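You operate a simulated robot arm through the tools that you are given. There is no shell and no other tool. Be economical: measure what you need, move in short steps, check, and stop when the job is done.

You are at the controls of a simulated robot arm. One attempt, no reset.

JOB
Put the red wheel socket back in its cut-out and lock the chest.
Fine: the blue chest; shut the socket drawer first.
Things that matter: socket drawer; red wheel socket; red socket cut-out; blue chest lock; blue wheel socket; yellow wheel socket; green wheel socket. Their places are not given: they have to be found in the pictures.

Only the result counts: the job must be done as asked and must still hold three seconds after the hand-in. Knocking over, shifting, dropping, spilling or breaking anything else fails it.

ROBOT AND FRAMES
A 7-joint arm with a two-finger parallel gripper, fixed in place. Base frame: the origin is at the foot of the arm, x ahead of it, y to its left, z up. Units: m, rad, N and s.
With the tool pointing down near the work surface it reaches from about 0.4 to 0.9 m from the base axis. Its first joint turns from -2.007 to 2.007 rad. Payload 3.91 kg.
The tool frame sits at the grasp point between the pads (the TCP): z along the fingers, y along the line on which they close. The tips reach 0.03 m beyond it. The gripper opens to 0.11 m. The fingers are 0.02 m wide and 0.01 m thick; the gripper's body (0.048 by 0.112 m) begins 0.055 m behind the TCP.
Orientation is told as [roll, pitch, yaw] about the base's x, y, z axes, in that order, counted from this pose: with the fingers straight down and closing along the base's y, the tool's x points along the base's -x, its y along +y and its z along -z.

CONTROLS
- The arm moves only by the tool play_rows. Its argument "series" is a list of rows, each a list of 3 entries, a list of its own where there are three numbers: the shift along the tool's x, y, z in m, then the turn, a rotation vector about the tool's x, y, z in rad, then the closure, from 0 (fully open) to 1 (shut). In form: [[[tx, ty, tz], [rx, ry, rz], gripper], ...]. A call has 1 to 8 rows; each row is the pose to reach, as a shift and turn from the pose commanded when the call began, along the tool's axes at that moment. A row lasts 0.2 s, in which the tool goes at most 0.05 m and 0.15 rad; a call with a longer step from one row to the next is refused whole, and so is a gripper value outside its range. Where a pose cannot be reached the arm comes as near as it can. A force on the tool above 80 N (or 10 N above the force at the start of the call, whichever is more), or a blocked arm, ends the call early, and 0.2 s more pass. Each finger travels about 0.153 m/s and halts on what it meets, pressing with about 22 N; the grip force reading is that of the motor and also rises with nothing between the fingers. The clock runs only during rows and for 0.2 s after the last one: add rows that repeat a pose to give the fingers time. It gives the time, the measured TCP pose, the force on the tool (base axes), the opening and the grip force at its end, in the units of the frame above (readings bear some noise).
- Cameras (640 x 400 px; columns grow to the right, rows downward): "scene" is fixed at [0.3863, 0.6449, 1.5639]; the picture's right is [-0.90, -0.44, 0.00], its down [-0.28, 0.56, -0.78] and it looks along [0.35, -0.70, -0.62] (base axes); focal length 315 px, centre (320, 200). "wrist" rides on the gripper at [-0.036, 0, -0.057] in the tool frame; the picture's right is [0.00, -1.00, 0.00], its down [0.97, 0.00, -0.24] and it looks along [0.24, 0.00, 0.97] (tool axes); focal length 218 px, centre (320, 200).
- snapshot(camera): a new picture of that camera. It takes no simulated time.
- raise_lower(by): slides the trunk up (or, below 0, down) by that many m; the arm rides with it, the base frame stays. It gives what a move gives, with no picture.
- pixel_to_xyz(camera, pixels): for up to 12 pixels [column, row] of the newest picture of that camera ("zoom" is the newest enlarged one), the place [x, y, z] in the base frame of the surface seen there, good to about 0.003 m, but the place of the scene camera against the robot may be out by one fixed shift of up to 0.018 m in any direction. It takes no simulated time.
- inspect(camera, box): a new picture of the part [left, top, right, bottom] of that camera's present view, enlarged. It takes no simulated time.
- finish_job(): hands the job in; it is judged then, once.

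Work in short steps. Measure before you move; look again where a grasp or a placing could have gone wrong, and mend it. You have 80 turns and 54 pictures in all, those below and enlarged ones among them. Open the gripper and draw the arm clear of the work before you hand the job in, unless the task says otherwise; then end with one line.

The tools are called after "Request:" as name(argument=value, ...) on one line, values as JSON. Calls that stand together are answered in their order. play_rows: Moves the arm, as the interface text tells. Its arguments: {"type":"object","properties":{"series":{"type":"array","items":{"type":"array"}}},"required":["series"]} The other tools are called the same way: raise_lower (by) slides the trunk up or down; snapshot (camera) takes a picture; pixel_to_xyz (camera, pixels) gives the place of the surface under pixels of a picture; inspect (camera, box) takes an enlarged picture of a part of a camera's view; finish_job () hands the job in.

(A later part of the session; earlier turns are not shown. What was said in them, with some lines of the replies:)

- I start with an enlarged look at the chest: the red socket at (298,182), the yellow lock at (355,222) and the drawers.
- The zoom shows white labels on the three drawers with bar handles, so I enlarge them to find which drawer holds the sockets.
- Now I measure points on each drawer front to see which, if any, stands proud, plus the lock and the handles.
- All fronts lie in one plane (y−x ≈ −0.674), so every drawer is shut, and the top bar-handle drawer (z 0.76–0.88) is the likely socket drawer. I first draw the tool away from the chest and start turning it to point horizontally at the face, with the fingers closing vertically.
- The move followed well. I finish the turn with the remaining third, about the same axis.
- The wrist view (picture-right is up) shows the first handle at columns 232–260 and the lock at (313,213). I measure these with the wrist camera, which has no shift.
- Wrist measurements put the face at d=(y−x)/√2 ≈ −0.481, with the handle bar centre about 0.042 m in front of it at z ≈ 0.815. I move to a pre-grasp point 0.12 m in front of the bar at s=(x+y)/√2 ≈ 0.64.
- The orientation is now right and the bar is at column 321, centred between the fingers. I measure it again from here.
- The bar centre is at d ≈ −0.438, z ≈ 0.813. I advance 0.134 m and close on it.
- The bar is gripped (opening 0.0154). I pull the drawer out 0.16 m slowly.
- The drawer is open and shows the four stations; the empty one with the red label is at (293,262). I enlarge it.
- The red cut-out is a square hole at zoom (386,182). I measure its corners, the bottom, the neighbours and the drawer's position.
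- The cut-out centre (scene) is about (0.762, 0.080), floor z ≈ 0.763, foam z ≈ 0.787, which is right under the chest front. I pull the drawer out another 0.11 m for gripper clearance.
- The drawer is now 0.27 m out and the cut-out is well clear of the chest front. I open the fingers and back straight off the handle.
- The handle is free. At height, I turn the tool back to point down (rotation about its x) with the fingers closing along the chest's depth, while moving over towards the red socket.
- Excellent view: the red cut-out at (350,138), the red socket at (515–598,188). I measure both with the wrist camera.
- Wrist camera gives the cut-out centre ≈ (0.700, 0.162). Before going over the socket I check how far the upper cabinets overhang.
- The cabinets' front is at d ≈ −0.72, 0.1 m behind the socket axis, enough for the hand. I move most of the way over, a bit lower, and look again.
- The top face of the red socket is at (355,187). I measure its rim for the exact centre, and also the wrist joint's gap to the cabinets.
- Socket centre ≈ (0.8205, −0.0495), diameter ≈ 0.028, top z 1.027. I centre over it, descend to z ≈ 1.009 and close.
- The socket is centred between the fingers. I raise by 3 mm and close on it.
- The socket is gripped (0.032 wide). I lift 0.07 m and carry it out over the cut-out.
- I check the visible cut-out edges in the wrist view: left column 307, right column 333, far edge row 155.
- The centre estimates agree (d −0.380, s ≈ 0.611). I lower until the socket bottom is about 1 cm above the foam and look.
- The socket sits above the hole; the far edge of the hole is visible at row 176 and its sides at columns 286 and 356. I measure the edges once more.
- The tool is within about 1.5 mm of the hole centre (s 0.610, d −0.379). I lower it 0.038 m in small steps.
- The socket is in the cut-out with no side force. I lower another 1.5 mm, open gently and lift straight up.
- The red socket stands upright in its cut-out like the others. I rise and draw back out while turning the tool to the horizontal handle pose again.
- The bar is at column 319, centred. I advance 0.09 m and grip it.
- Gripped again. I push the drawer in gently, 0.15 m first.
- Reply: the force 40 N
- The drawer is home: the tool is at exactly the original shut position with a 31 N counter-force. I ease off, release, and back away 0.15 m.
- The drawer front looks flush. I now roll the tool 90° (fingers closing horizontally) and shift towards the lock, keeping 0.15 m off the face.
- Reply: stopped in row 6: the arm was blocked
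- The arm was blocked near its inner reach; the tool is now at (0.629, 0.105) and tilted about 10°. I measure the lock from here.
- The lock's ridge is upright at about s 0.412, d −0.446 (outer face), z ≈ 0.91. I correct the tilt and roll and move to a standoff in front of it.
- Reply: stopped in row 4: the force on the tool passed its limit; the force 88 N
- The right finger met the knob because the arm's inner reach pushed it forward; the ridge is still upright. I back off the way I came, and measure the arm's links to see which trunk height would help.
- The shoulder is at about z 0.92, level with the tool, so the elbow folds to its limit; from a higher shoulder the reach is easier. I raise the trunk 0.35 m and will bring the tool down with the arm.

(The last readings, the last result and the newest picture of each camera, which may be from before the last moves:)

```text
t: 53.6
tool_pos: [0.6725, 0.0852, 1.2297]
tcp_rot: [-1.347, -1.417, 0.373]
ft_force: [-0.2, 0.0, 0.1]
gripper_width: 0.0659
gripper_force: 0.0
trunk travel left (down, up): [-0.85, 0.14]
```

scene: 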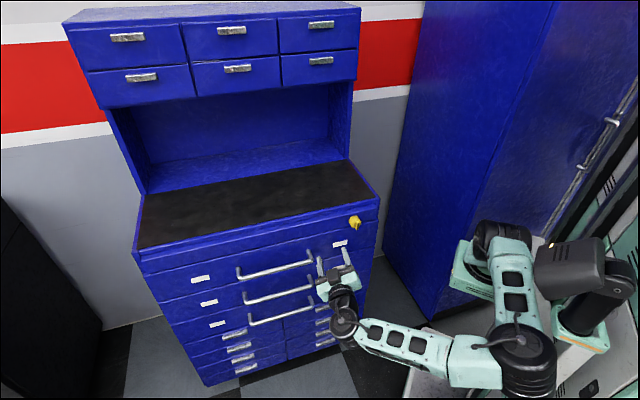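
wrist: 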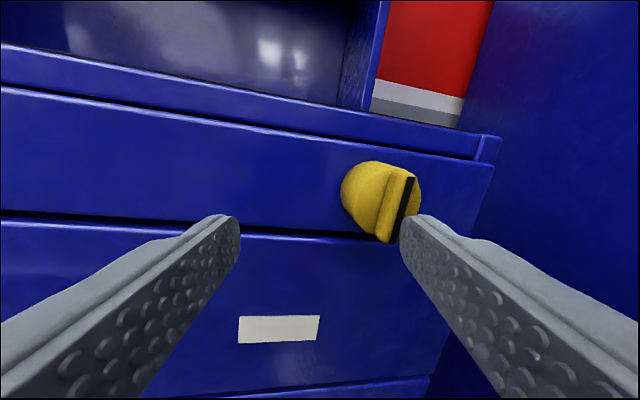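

Tool at z 1.23. I straighten the orientation to square with the face and move to a standoff (0.516, 0.092, 1.10).

Request:
play_rows(series=[[[0.025, -0.0174, -0.0148], [-0.0314, -0.008, 0.0244], 0.4], [[0.05, -0.0349, -0.0296], [-0.0628, -0.0161, 0.0488], 0.4], [[0.0752, -0.0523, -0.0444], [-0.0942, -0.0241, 0.0732], 0.4], [[0.1003, -0.0697, -0.0592], [-0.1255, -0.0321, 0.0976], 0.4], [[0.1253, -0.0872, -0.074], [-0.1569, -0.0402, 0.122], 0.4], [[0.1504, -0.1046, -0.0888], [-0.1883, -0.0482, 0.1464], 0.4], [[0.1504, -0.1046, -0.0888], [-0.1883, -0.0482, 0.1464], 0.4]])

```text
t: 54.6
tool_pos: [0.6092, 0.0177, 1.1619]
tcp_rot: [-0.412, -1.477, -0.66]
ft_force: [-1.2, -0.3, -0.2]
gripper_width: 0.0659
gripper_force: 0.1
trunk travel left (down, up): [-0.85, 0.14]
stopped in row 4: the arm was blocked; the commanded pose is now the measured one
```

Still at the inner limit at this height. I go sideways away from the knob and lower with the arm (to z ≈ 0.96), which should stretch the arm out.

Request:
play_rows(series=[[[0.015, 0.03, -0.002], [0, 0, 0], 0.4], [[0.035, 0.06, -0.004], [0, 0, 0], 0.4], [[0.07, 0.085, -0.006], [0, 0, 0], 0.4], [[0.105, 0.1034, -0.008], [0, 0, 0], 0.4], [[0.15, 0.1034, -0.01], [0, 0, 0], 0.4], [[0.198, 0.1034, -0.011], [0, 0, 0], 0.4], [[0.198, 0.1034, -0.011], [0, 0, 0], 0.4]])

Request:
snapshot(camera="scene")

```text
t: 55.3
tool_pos: [0.594, 0.0286, 1.1463]
tcp_rot: [-0.17, -1.46, -0.979]
ft_force: [-0.1, 0.3, 0.1]
gripper_width: 0.0662
gripper_force: 0.2
trunk travel left (down, up): [-0.85, 0.14]
stopped in row 3: the arm was blocked; the commanded pose is now the measured one
```

```text
22 pictures are left
```

scene: 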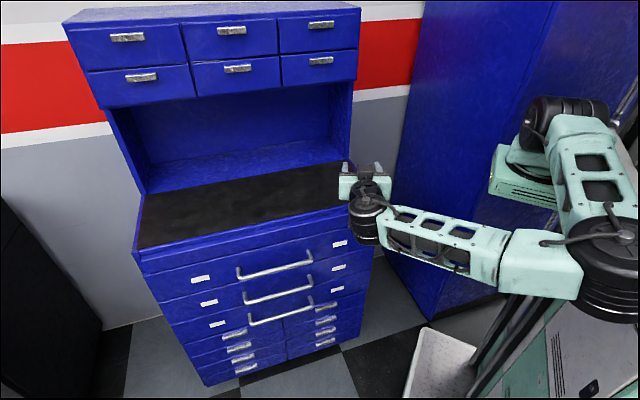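

The arm is tangled at its inner limit. Above the chest top there is free room ahead (cabinets at d −0.72), so I move forward and left to stretch the arm while squaring up the orientation.

Request:
play_rows(series=[[[-0.002, 0.01, 0.03], [0, 0, 0], 0.4], [[-0.004, 0.035, 0.055], [-0.0726, -0.0223, 0], 0.4], [[-0.006, 0.065, 0.065], [-0.1452, -0.0446, 0], 0.4], [[-0.009, 0.1, 0.072], [-0.2179, -0.0668, 0], 0.4], [[-0.0109, 0.1361, 0.0761], [-0.2905, -0.0891, 0], 0.4], [[-0.0109, 0.1361, 0.0761], [-0.3631, -0.1114, -0.0013], 0.4], [[-0.0109, 0.1361, 0.0761], [-0.3631, -0.1114, -0.0013], 0.4]])

```text
t: 56.9
tool_pos: [0.756, 0.0302, 1.143]
tcp_rot: [0.525, -1.563, -1.282]
ft_force: [-0.2, -0.2, 0.4]
gripper_width: 0.066
gripper_force: 0.0
trunk travel left (down, up): [-0.85, 0.14]
```

Free again and nearly square. I move out in front of the chest (s 0.66, d −0.28), still high.

Request:
play_rows(series=[[[0, 0.03, -0.02], [0, 0, 0], 0.4], [[0, 0.06, -0.05], [0, 0, 0], 0.4], [[0, 0.09, -0.085], [0, 0, 0], 0.4], [[0, 0.105, -0.125], [0, 0, 0], 0.4], [[0, 0.105, -0.165], [0, 0, 0], 0.4], [[0, 0.105, -0.2], [0, 0, 0], 0.4], [[0, 0.105, -0.235], [0, 0, 0], 0.4], [[0, 0.105, -0.235], [0, 0, 0], 0.4]])

Request:
play_rows(series=[[[0.04, 0, 0], [0, 0, 0], 0.4], [[0.08, 0, 0], [0, 0, 0], 0.4], [[0.12, 0, 0], [0, 0, 0], 0.4], [[0.16, 0, 0], [0, 0, 0], 0.4], [[0.2, 0, 0], [0, 0, 0], 0.4], [[0.235, 0, 0], [0, 0, 0], 0.4], [[0.235, 0, 0], [0, 0, 0], 0.4]])

```text
t: 58.7
tool_pos: [0.6577, 0.2681, 1.1454]
tcp_rot: [0.502, -1.565, -1.261]
ft_force: [0.1, 0.3, -0.9]
gripper_width: 0.0659
gripper_force: 0.0
trunk travel left (down, up): [-0.85, 0.14]
```

```text
t: 60.3
tool_pos: [0.6554, 0.2711, 0.9091]
tcp_rot: [0.562, -1.562, -1.323]
ft_force: [-0.1, 0.1, -0.1]
gripper_width: 0.0661
gripper_force: 0.1
trunk travel left (down, up): [-0.85, 0.14]
```

Tracking well now. I slide along the face to the lock (s 0.42, d −0.34) at z 0.909.

Request:
play_rows(series=[[[0, -0.04, 0.01], [0.024, 0, 0], 0.4], [[0, -0.08, 0.02], [0.024, 0, 0], 0.4], [[0, -0.12, 0.035], [0.024, 0, 0], 0.4], [[0, -0.16, 0.05], [0.024, 0, 0], 0.4], [[0, -0.2, 0.06], [0.024, 0, 0], 0.4], [[0, -0.235, 0.07], [0.024, 0, 0], 0.4], [[0, -0.235, 0.07], [0.024, 0, 0], 0.4]])

Request:
snapshot(camera="wrist")

```text
t: 61.7
tool_pos: [0.5762, 0.0019, 0.9096]
tcp_rot: [-0.665, -1.571, -0.285]
ft_force: [0.0, 0.1, -0.4]
gripper_width: 0.066
gripper_force: 0.1
trunk travel left (down, up): [-0.85, 0.14]
stopped in row 6: the arm was blocked; the commanded pose is now the measured one
```

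```text
21 pictures are left
```

wrist: 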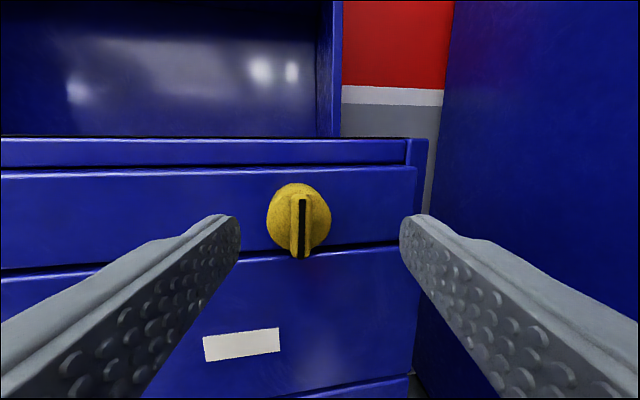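

Now the lock sits neatly between the fingers: ridge at column 301, rows 196–257. I measure it.

Request:
pixel_to_xyz(camera="wrist", pixels=[[301, 200], [301, 225], [301, 250], [301, 256], [294, 225], [308, 225], [281, 205], [320, 205], [298, 186], [270, 212], [330, 212], [285, 235]])

Request:
inspect(camera="wrist", box=[250, 170, 350, 270])

```text
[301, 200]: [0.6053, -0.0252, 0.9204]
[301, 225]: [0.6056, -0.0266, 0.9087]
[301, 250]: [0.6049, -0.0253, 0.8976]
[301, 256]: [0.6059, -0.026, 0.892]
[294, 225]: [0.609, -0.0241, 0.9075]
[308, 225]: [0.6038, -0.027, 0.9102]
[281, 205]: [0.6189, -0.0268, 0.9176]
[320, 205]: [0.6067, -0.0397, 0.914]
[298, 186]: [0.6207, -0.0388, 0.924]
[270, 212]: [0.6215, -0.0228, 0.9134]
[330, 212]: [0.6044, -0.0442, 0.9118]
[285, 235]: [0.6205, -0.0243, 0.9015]
```

```text
4.00 times, centred on (300, 220) of wrist
```

zoom: 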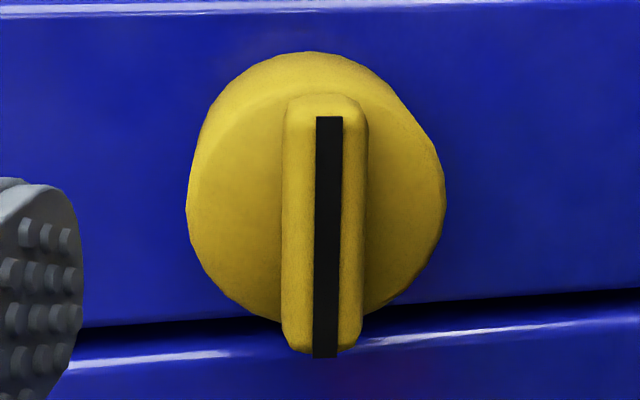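

Ridge centre: s 0.410, outer face d −0.446, z 0.907, about 7 mm wide and 10 mm proud. I square the tool up (9.5° yaw error) and advance so the tips overlap the ridge by about 7 mm.

Request:
play_rows(series=[[[0.001, 0.002, 0.006], [-0.05, 0, 0], 0.4], [[0.002, 0.003, 0.012], [-0.1, 0, 0], 0.4], [[0.002, 0.0041, 0.0175], [-0.165, 0, 0], 0.4], [[0.002, 0.0041, 0.0175], [-0.165, 0, 0], 0.4]])

Request:
snapshot(camera="wrist")

```text
t: 62.7
tool_pos: [0.5951, -0.0315, 0.9064]
tcp_rot: [0.49, -1.552, -1.345]
ft_force: [0.6, 0.4, 0.7]
gripper_width: 0.0656
gripper_force: 0.0
trunk travel left (down, up): [-0.85, 0.14]
```

```text
19 pictures are left
```

wrist: 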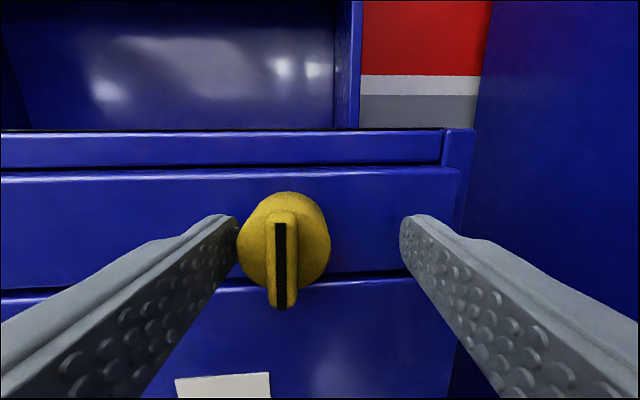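

The arm pulls up short of the square pose (measured s 0.399, d −0.443). I return to the easier yaw (about −0.95) and centre the fingertips on the ridge.

Request:
play_rows(series=[[[0, 0.004, -0.006], [0.08, 0, 0], 0.4], [[0, 0.004, -0.006], [0.165, 0, 0], 0.4], [[0, 0.004, -0.004], [0.175, 0, 0], 0.4], [[0, 0.004, -0.002], [0.175, 0, 0], 0.4], [[0, 0.004, -0.002], [0.175, 0, 0], 0.4]])

Request:
snapshot(camera="wrist")

```text
t: 63.9
tool_pos: [0.5903, -0.0066, 0.9068]
tcp_rot: [0.118, -1.569, -1.08]
ft_force: [-0.1, -0.4, 0.2]
gripper_width: 0.0662
gripper_force: 0.1
trunk travel left (down, up): [-0.85, 0.14]
```

```text
18 pictures are left
```

wrist: 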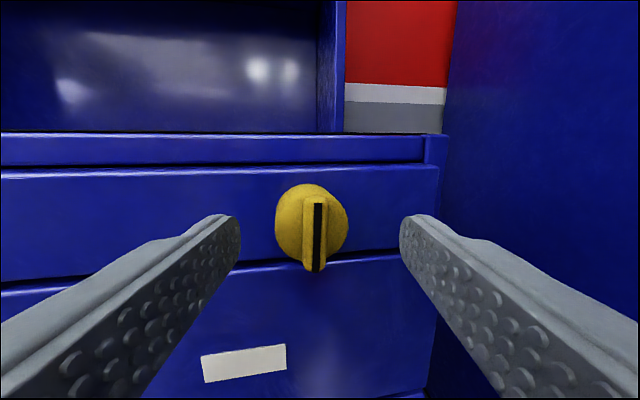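

The ridge is now centred between the fingers (column 317) and the tips overlap it. I close gently.

Request:
play_rows(series=[[[0, 0, 0.001], [0, 0, 0], 0.55], [[0, 0, 0.001], [0, 0, 0], 0.7], [[0, 0, 0.001], [0, 0, 0], 0.85], [[0, 0, 0.001], [0, 0, 0], 0.95], [[0, 0, 0.001], [0, 0, 0], 1], [[0, 0, 0.001], [0, 0, 0], 1]])

Request:
snapshot(camera="wrist")

```text
t: 65.3
tool_pos: [0.5922, -0.0072, 0.9054]
tcp_rot: [-0.069, -1.571, -0.89]
ft_force: [18.0, 8.1, 3.2]
gripper_width: 0.0107
gripper_force: 44.9
trunk travel left (down, up): [-0.85, 0.14]
```

```text
17 pictures are left
```

wrist: 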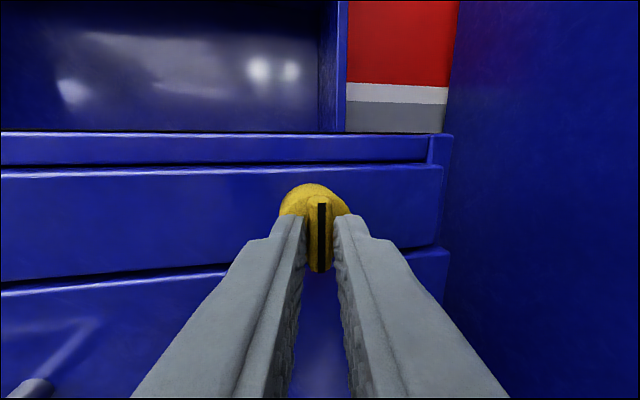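

Ridge gripped (0.0107). I test-turn clockwise (as seen from the front) by 0.4 rad about the lock's axis and watch the force.

Request:
play_rows(series=[[[0, 0, 0], [0, 0.017, 0.098], 1], [[0, 0, 0], [0, 0.035, 0.197], 1], [[-0.001, 0, 0], [0, 0.052, 0.295], 1], [[-0.001, 0, 0], [0, 0.07, 0.394], 1], [[-0.001, 0, 0], [0, 0.07, 0.394], 1]])

Request:
snapshot(camera="wrist")

Request:
inspect(camera="scene", box=[315, 195, 395, 245])

```text
t: 66.5
tool_pos: [0.5929, -0.006, 0.9073]
tcp_rot: [1.365, -1.161, -2.34]
ft_force: [6.4, 31.0, 14.4]
gripper_width: 0.0109
gripper_force: 45.1
trunk travel left (down, up): [-0.85, 0.14]
```

```text
16 pictures are left
```

wrist: 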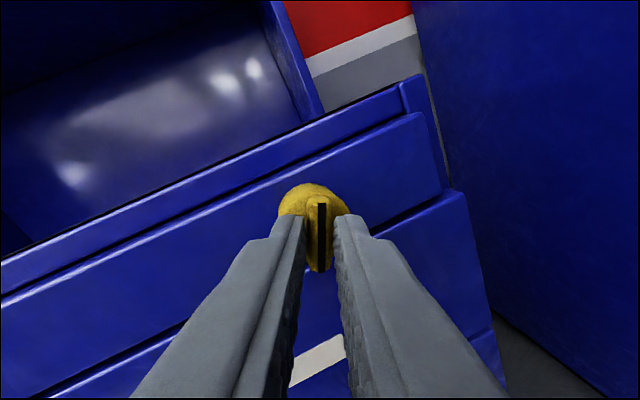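

```text
8.00 times, centred on (355, 220) of scene
```

zoom: 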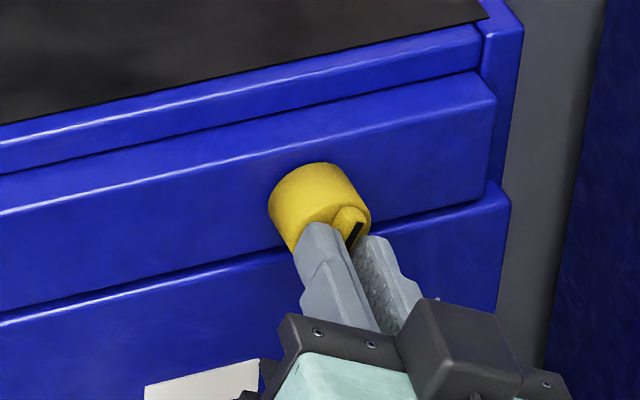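

The knob turns with the gripper clockwise. I continue about the same axis by another 0.6 rad.

Request:
play_rows(series=[[[0, 0, 0], [0, 0.017, 0.098], 1], [[0, 0, 0], [0, 0.035, 0.197], 1], [[0, 0, 0], [0, 0.052, 0.295], 1], [[0, 0, 0], [0, 0.07, 0.394], 1], [[0, 0, 0], [0, 0.087, 0.492], 1], [[0, 0, 0], [0, 0.104, 0.591], 1], [[0, 0, 0], [0, 0.104, 0.591], 1]])

Request:
snapshot(camera="wrist")

```text
t: 67.1
tool_pos: [0.5938, -0.0065, 0.9078]
tcp_rot: [1.347, -0.956, -2.353]
ft_force: [-52.6, 47.0, 16.9]
gripper_width: 0.0113
gripper_force: 44.3
trunk travel left (down, up): [-0.85, 0.14]
stopped in row 3: the force on the tool passed its limit (the readings are from after the stop); the commanded pose is now the measured one
```

```text
14 pictures are left
```

wrist: 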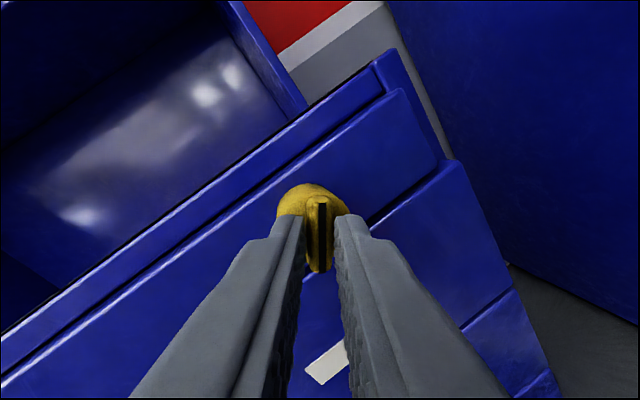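

The push limit tripped only because the tool pressed 70 N straight into the chest. The knob has turned about 0.6 rad with it. I ease back 3 mm and continue turning.

Request:
play_rows(series=[[[0, 0, -0.002], [0, 0, 0], 1], [[0, 0, -0.003], [0, 0.017, 0.098], 1], [[0, 0, -0.003], [0, 0.035, 0.197], 1], [[0, 0, -0.004], [0, 0.052, 0.295], 1], [[0, 0, -0.004], [0, 0.07, 0.394], 1], [[0, 0, -0.004], [0, 0.07, 0.394], 1]])

Request:
snapshot(camera="wrist")

```text
t: 67.7
tool_pos: [0.5936, -0.006, 0.9097]
tcp_rot: [1.343, -0.885, -2.365]
ft_force: [-61.4, 46.5, 18.0]
gripper_width: 0.0114
gripper_force: 45.0
trunk travel left (down, up): [-0.85, 0.14]
stopped in row 2: the force on the tool passed its limit (the readings are from after the stop); the commanded pose is now the measured one
```

```text
13 pictures are left
```

wrist: 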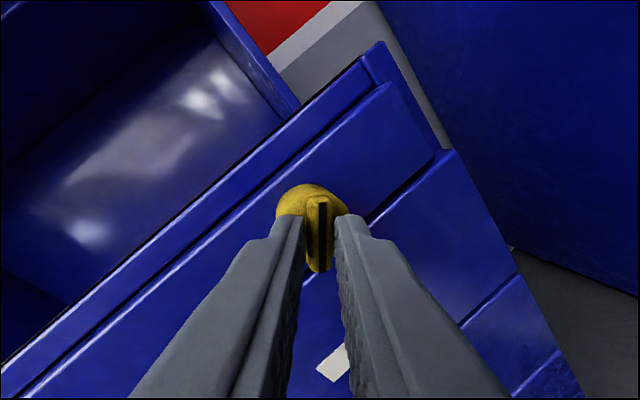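

The arm is pressing inward because of its own posture. I open slightly to free the ridge, back off 8 mm and tilt the tool to an easier direction (rotation about its y, which keeps the fingers straddling the ridge).

Request:
play_rows(series=[[[0, 0, 0], [0, 0, 0], 0.72], [[0, 0, -0.004], [0, -0.04, 0], 0.72], [[0, 0, -0.008], [-0.004, -0.1, 0.007], 0.72], [[0, 0, -0.008], [-0.009, -0.17, 0.0145], 0.72], [[0, 0, -0.008], [-0.009, -0.17, 0.0145], 0.72]])

Request:
snapshot(camera="wrist")

```text
t: 68.0
tool_pos: [0.5911, -0.007, 0.9078]
tcp_rot: [1.34, -0.886, -2.37]
ft_force: [-68.2, 40.2, 12.6]
gripper_width: 0.018
gripper_force: 0.2
trunk travel left (down, up): [-0.85, 0.14]
stopped in row 1: the force on the tool passed its limit (the readings are from after the stop); the commanded pose is now the measured one
```

```text
12 pictures are left
```

wrist: 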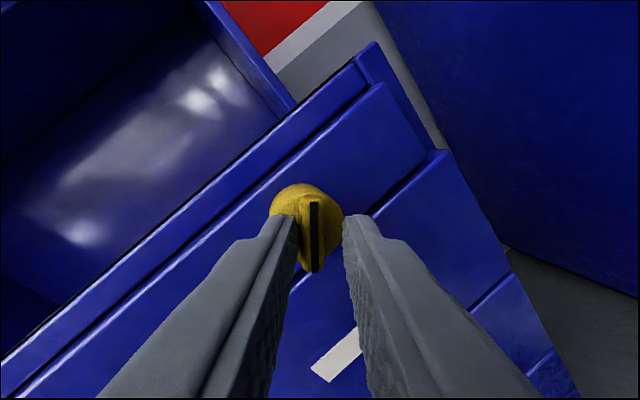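

The fingers are off the ridge sides but the tips still press on the knob face. I pull straight back along the tool.

Request:
play_rows(series=[[[0, 0, -0.02], [0, 0, 0], 0.65], [[0, 0, -0.03], [0, 0, 0], 0.6], [[0, 0, -0.03], [0, 0, 0], 0.6]])

```text
t: 68.8
tool_pos: [0.5864, -0.0106, 0.9117]
tcp_rot: [1.372, -0.897, -2.441]
ft_force: [-30.2, 17.0, -14.6]
gripper_width: 0.0316
gripper_force: 0.0
trunk travel left (down, up): [-0.85, 0.14]
```

The arm cannot retract in this posture. I turn the tool's yaw further right (its easy direction) while keeping the backward command.

Request:
play_rows(series=[[[0, 0, 0], [0.0775, -0.0615, 0.014], 0.6], [[0, 0, 0], [0.155, -0.123, 0.0286], 0.6], [[0, 0, 0], [0.2325, -0.1845, 0.043], 0.6], [[0, 0, 0], [0.2325, -0.1845, 0.043], 0.6]])

Request:
snapshot(camera="wrist")

Request:
snapshot(camera="scene")

```text
t: 69.8
tool_pos: [0.5776, 0.0165, 0.9124]
tcp_rot: [1.333, -0.885, -2.662]
ft_force: [-0.7, 0.4, 0.0]
gripper_width: 0.0439
gripper_force: 0.1
trunk travel left (down, up): [-0.85, 0.14]
```

```text
11 pictures are left
```

wrist: 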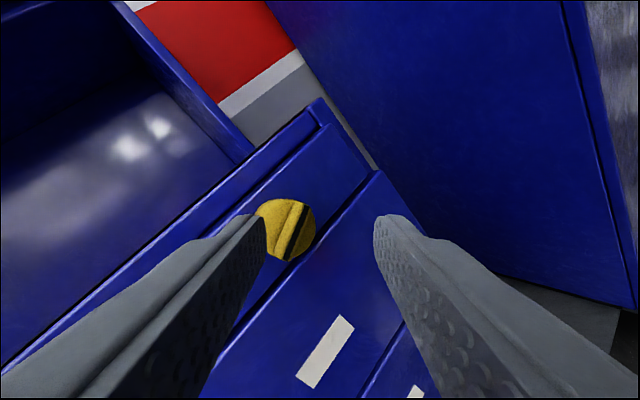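

```text
10 pictures are left
```

scene: 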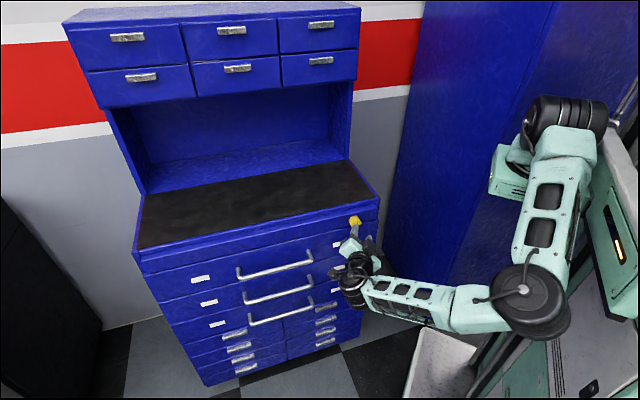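

The tool is free, and the ridge has stayed turned. I measure its direction on the face now.

Request:
pixel_to_xyz(camera="wrist", pixels=[[303, 210], [297, 232], [289, 256], [280, 215], [306, 204], [292, 246]])

Request:
inspect(camera="wrist", box=[240, 180, 340, 280])

```text
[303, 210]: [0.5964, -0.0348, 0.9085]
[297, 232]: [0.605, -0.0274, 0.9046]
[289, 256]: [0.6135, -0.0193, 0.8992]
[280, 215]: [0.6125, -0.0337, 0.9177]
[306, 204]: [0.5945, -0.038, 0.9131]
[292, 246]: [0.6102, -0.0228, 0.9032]
```

```text
4.00 times, centred on (290, 230) of wrist
```

zoom: 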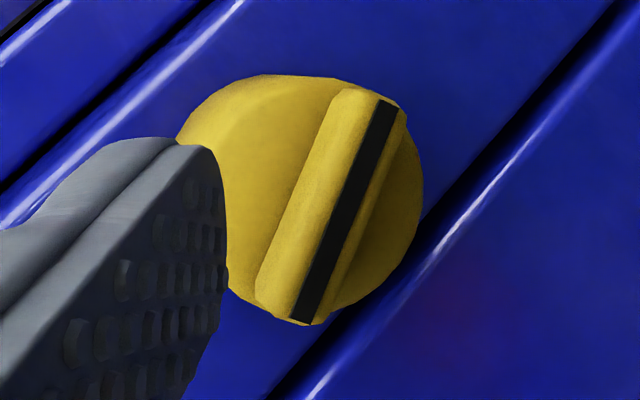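

The ridge is turned about 62° clockwise, with 27° left: right end at z ≈ 0.913, left end at 0.899. Rather than re-gripping, I will press its right end down with closed fingertips. First I roll the tool upright again and hover above the right end.

Request:
play_rows(series=[[[-0.015, 0.004, -0.004], [0, 0, 0], 0.7], [[-0.03, 0.008, -0.004], [-0.0102, -0.0288, -0.1341], 0.85], [[-0.0452, 0.0114, -0.0038], [-0.0204, -0.0575, -0.2682], 1], [[-0.0452, 0.0114, -0.0038], [-0.0306, -0.0863, -0.4024], 1], [[-0.0452, 0.0114, -0.0038], [-0.0408, -0.115, -0.5365], 1], [[-0.0452, 0.0114, -0.0038], [-0.051, -0.1438, -0.6706], 1], [[-0.0452, 0.0114, -0.0038], [-0.051, -0.1438, -0.6706], 1]])

Request:
snapshot(camera="wrist")

```text
t: 71.4
tool_pos: [0.5601, 0.0085, 0.9549]
tcp_rot: [-2.005, -1.568, 0.73]
ft_force: [0.2, 0.4, 0.3]
gripper_width: 0.0001
gripper_force: 22.3
trunk travel left (down, up): [-0.85, 0.14]
```

```text
8 pictures are left
```

wrist: 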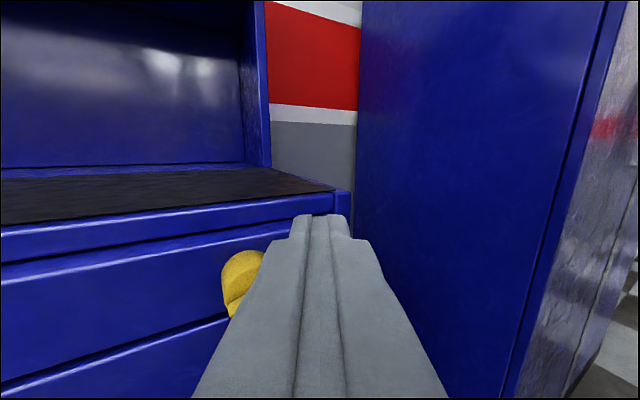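

The pose is exact. I advance to put the fingertips over the ridge's right end, then press down to bring it level.

Request:
play_rows(series=[[[0, 0.008, 0.015], [0, 0, 0], 1], [[0, 0.016, 0.03], [0, 0, 0], 1], [[0.01, 0.016, 0.03], [0, 0, 0], 1], [[0.018, 0.016, 0.03], [0, 0, 0], 1], [[0.026, 0.016, 0.03], [0, 0, 0], 1], [[0.032, 0.016, 0.03], [0, 0, 0], 1], [[0.035, 0.016, 0.03], [0, 0, 0], 1], [[0.035, 0.016, 0.03], [0, 0, 0], 1]])

Request:
inspect(camera="scene", box=[325, 200, 389, 240])

```text
t: 73.2
tool_pos: [0.5855, -0.016, 0.9207]
tcp_rot: [-2.982, -1.567, 1.712]
ft_force: [0.1, -1.1, 11.9]
gripper_width: 0.0
gripper_force: 22.1
trunk travel left (down, up): [-0.85, 0.14]
```

```text
10.00 times, centred on (357, 220) of scene
```

zoom: 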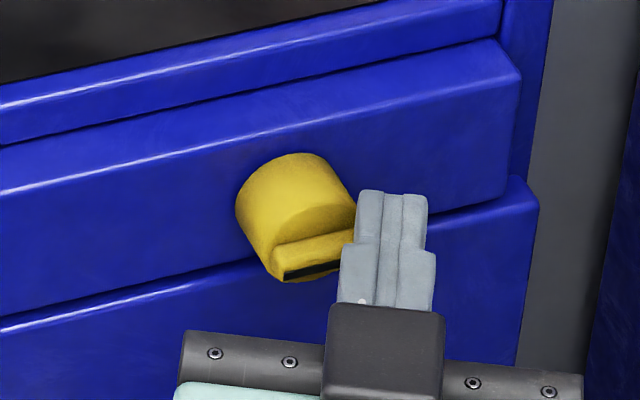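

The ridge is now almost parallel to the drawer edges. I press a further 8 mm gently to make sure it reaches its stop, watching the force.

Request:
play_rows(series=[[[0.002, 0, 0], [0, 0, 0], 1], [[0.004, 0, 0], [0, 0, 0], 1], [[0.006, 0, 0], [0, 0, 0], 1], [[0.008, 0, 0], [0, 0, 0], 1], [[0.008, 0, 0], [0, 0, 0], 1]])

```text
t: 74.4
tool_pos: [0.5851, -0.0162, 0.9185]
tcp_rot: [2.91, -1.551, 2.098]
ft_force: [-5.0, 4.2, 67.6]
gripper_width: 0.0
gripper_force: 22.4
trunk travel left (down, up): [-0.85, 0.14]
```

It is against its stop (67 N, no further travel). I lift off and back away, then look.

Request:
play_rows(series=[[[-0.01, 0, 0], [0, 0, 0], 1], [[-0.03, 0, 0], [0, 0, 0], 1], [[-0.05, 0, 0], [0, 0, 0], 1], [[-0.05, -0.008, -0.015], [0, 0, 0], 1], [[-0.05, -0.016, -0.03], [0, 0, 0], 1], [[-0.05, -0.01, -0.04], [0, 0, 0], 1]])

Request:
snapshot(camera="wrist")

Request:
inspect(camera="scene", box=[325, 200, 389, 240])

```text
t: 75.8
tool_pos: [0.5633, 0.0187, 0.9596]
tcp_rot: [-1.945, -1.57, 0.672]
ft_force: [0.0, 0.8, 1.1]
gripper_width: 0.0
gripper_force: 22.4
trunk travel left (down, up): [-0.85, 0.14]
```

```text
6 pictures are left
```

wrist: 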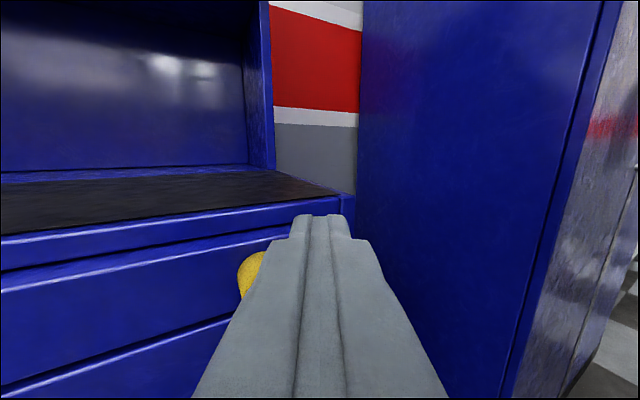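

```text
10.00 times, centred on (357, 220) of scene
```

zoom: 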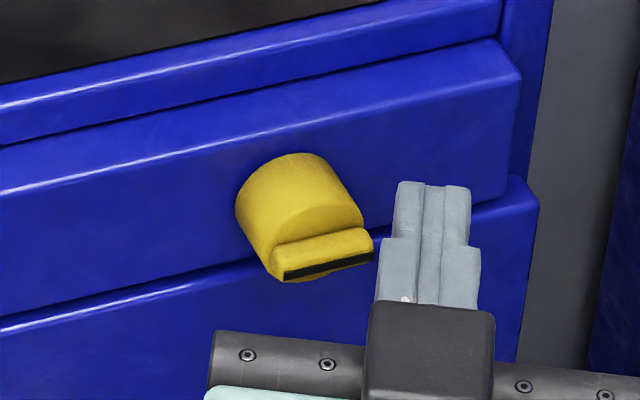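

The ridge is horizontal now. I check its slope along the stripe and that the drawer face is flush.

Request:
pixel_to_xyz(camera="zoom", pixels=[[290, 274], [325, 266], [365, 257], [285, 248], [360, 231], [150, 235], [100, 320], [480, 130], [510, 240]])

```text
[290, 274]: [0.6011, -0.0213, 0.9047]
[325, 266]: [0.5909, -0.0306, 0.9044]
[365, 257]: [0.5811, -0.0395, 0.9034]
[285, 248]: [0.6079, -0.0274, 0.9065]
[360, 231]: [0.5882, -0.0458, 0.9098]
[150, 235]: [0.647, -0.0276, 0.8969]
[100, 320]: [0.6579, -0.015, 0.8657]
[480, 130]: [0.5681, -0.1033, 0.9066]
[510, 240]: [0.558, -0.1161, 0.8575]
```

The ridge is level and the drawer front flush (y−x ≈ −0.674 as at the start). I raise the trunk to draw the arm clear, then open the gripper.

Request:
raise_lower(by=0.13)

Request:
play_rows(series=[[[0, 0, 0], [0, 0, 0], 0.6], [[0, 0, 0], [0, 0, 0], 0.3], [[0, 0, 0], [0, 0, 0], 0.3]])

Request:
snapshot(camera="scene")

```text
t: 77.3
tool_pos: [0.5651, 0.0184, 1.0909]
tcp_rot: [-2.259, -1.569, 0.986]
ft_force: [0.0, 0.4, -0.1]
gripper_width: 0.0002
gripper_force: 22.0
trunk travel left (down, up): [-0.98, 0.01]
```

```text
t: 78.2
tool_pos: [0.5641, 0.0189, 1.09]
tcp_rot: [-2.257, -1.57, 0.983]
ft_force: [-0.4, -0.6, 0.1]
gripper_width: 0.0769
gripper_force: 0.1
trunk travel left (down, up): [-0.98, 0.01]
```

```text
4 pictures are left
```

scene: 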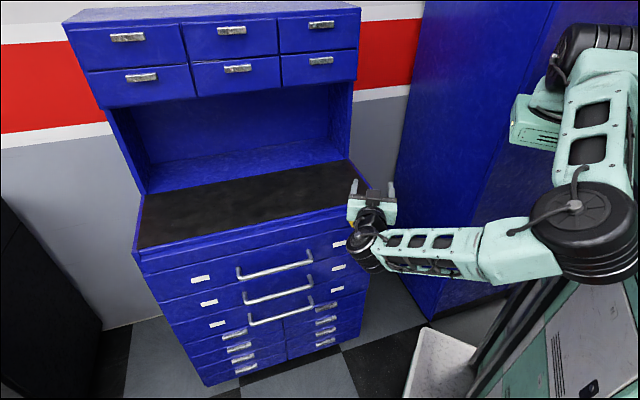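

The arm is clear, the gripper is open, the drawer is shut and the lock is turned to its stop, so I hand the job in.

Request:
finish_job()

```text
The job is handed in.
```

The red 21 mm socket is back in its cut-out, the socket drawer is shut flush, and the chest lock is turned 90° clockwise to its stop. I tried only that direction and saw no separate sign that it locked. The knob took about 70–80 N of pressing while I turned it.
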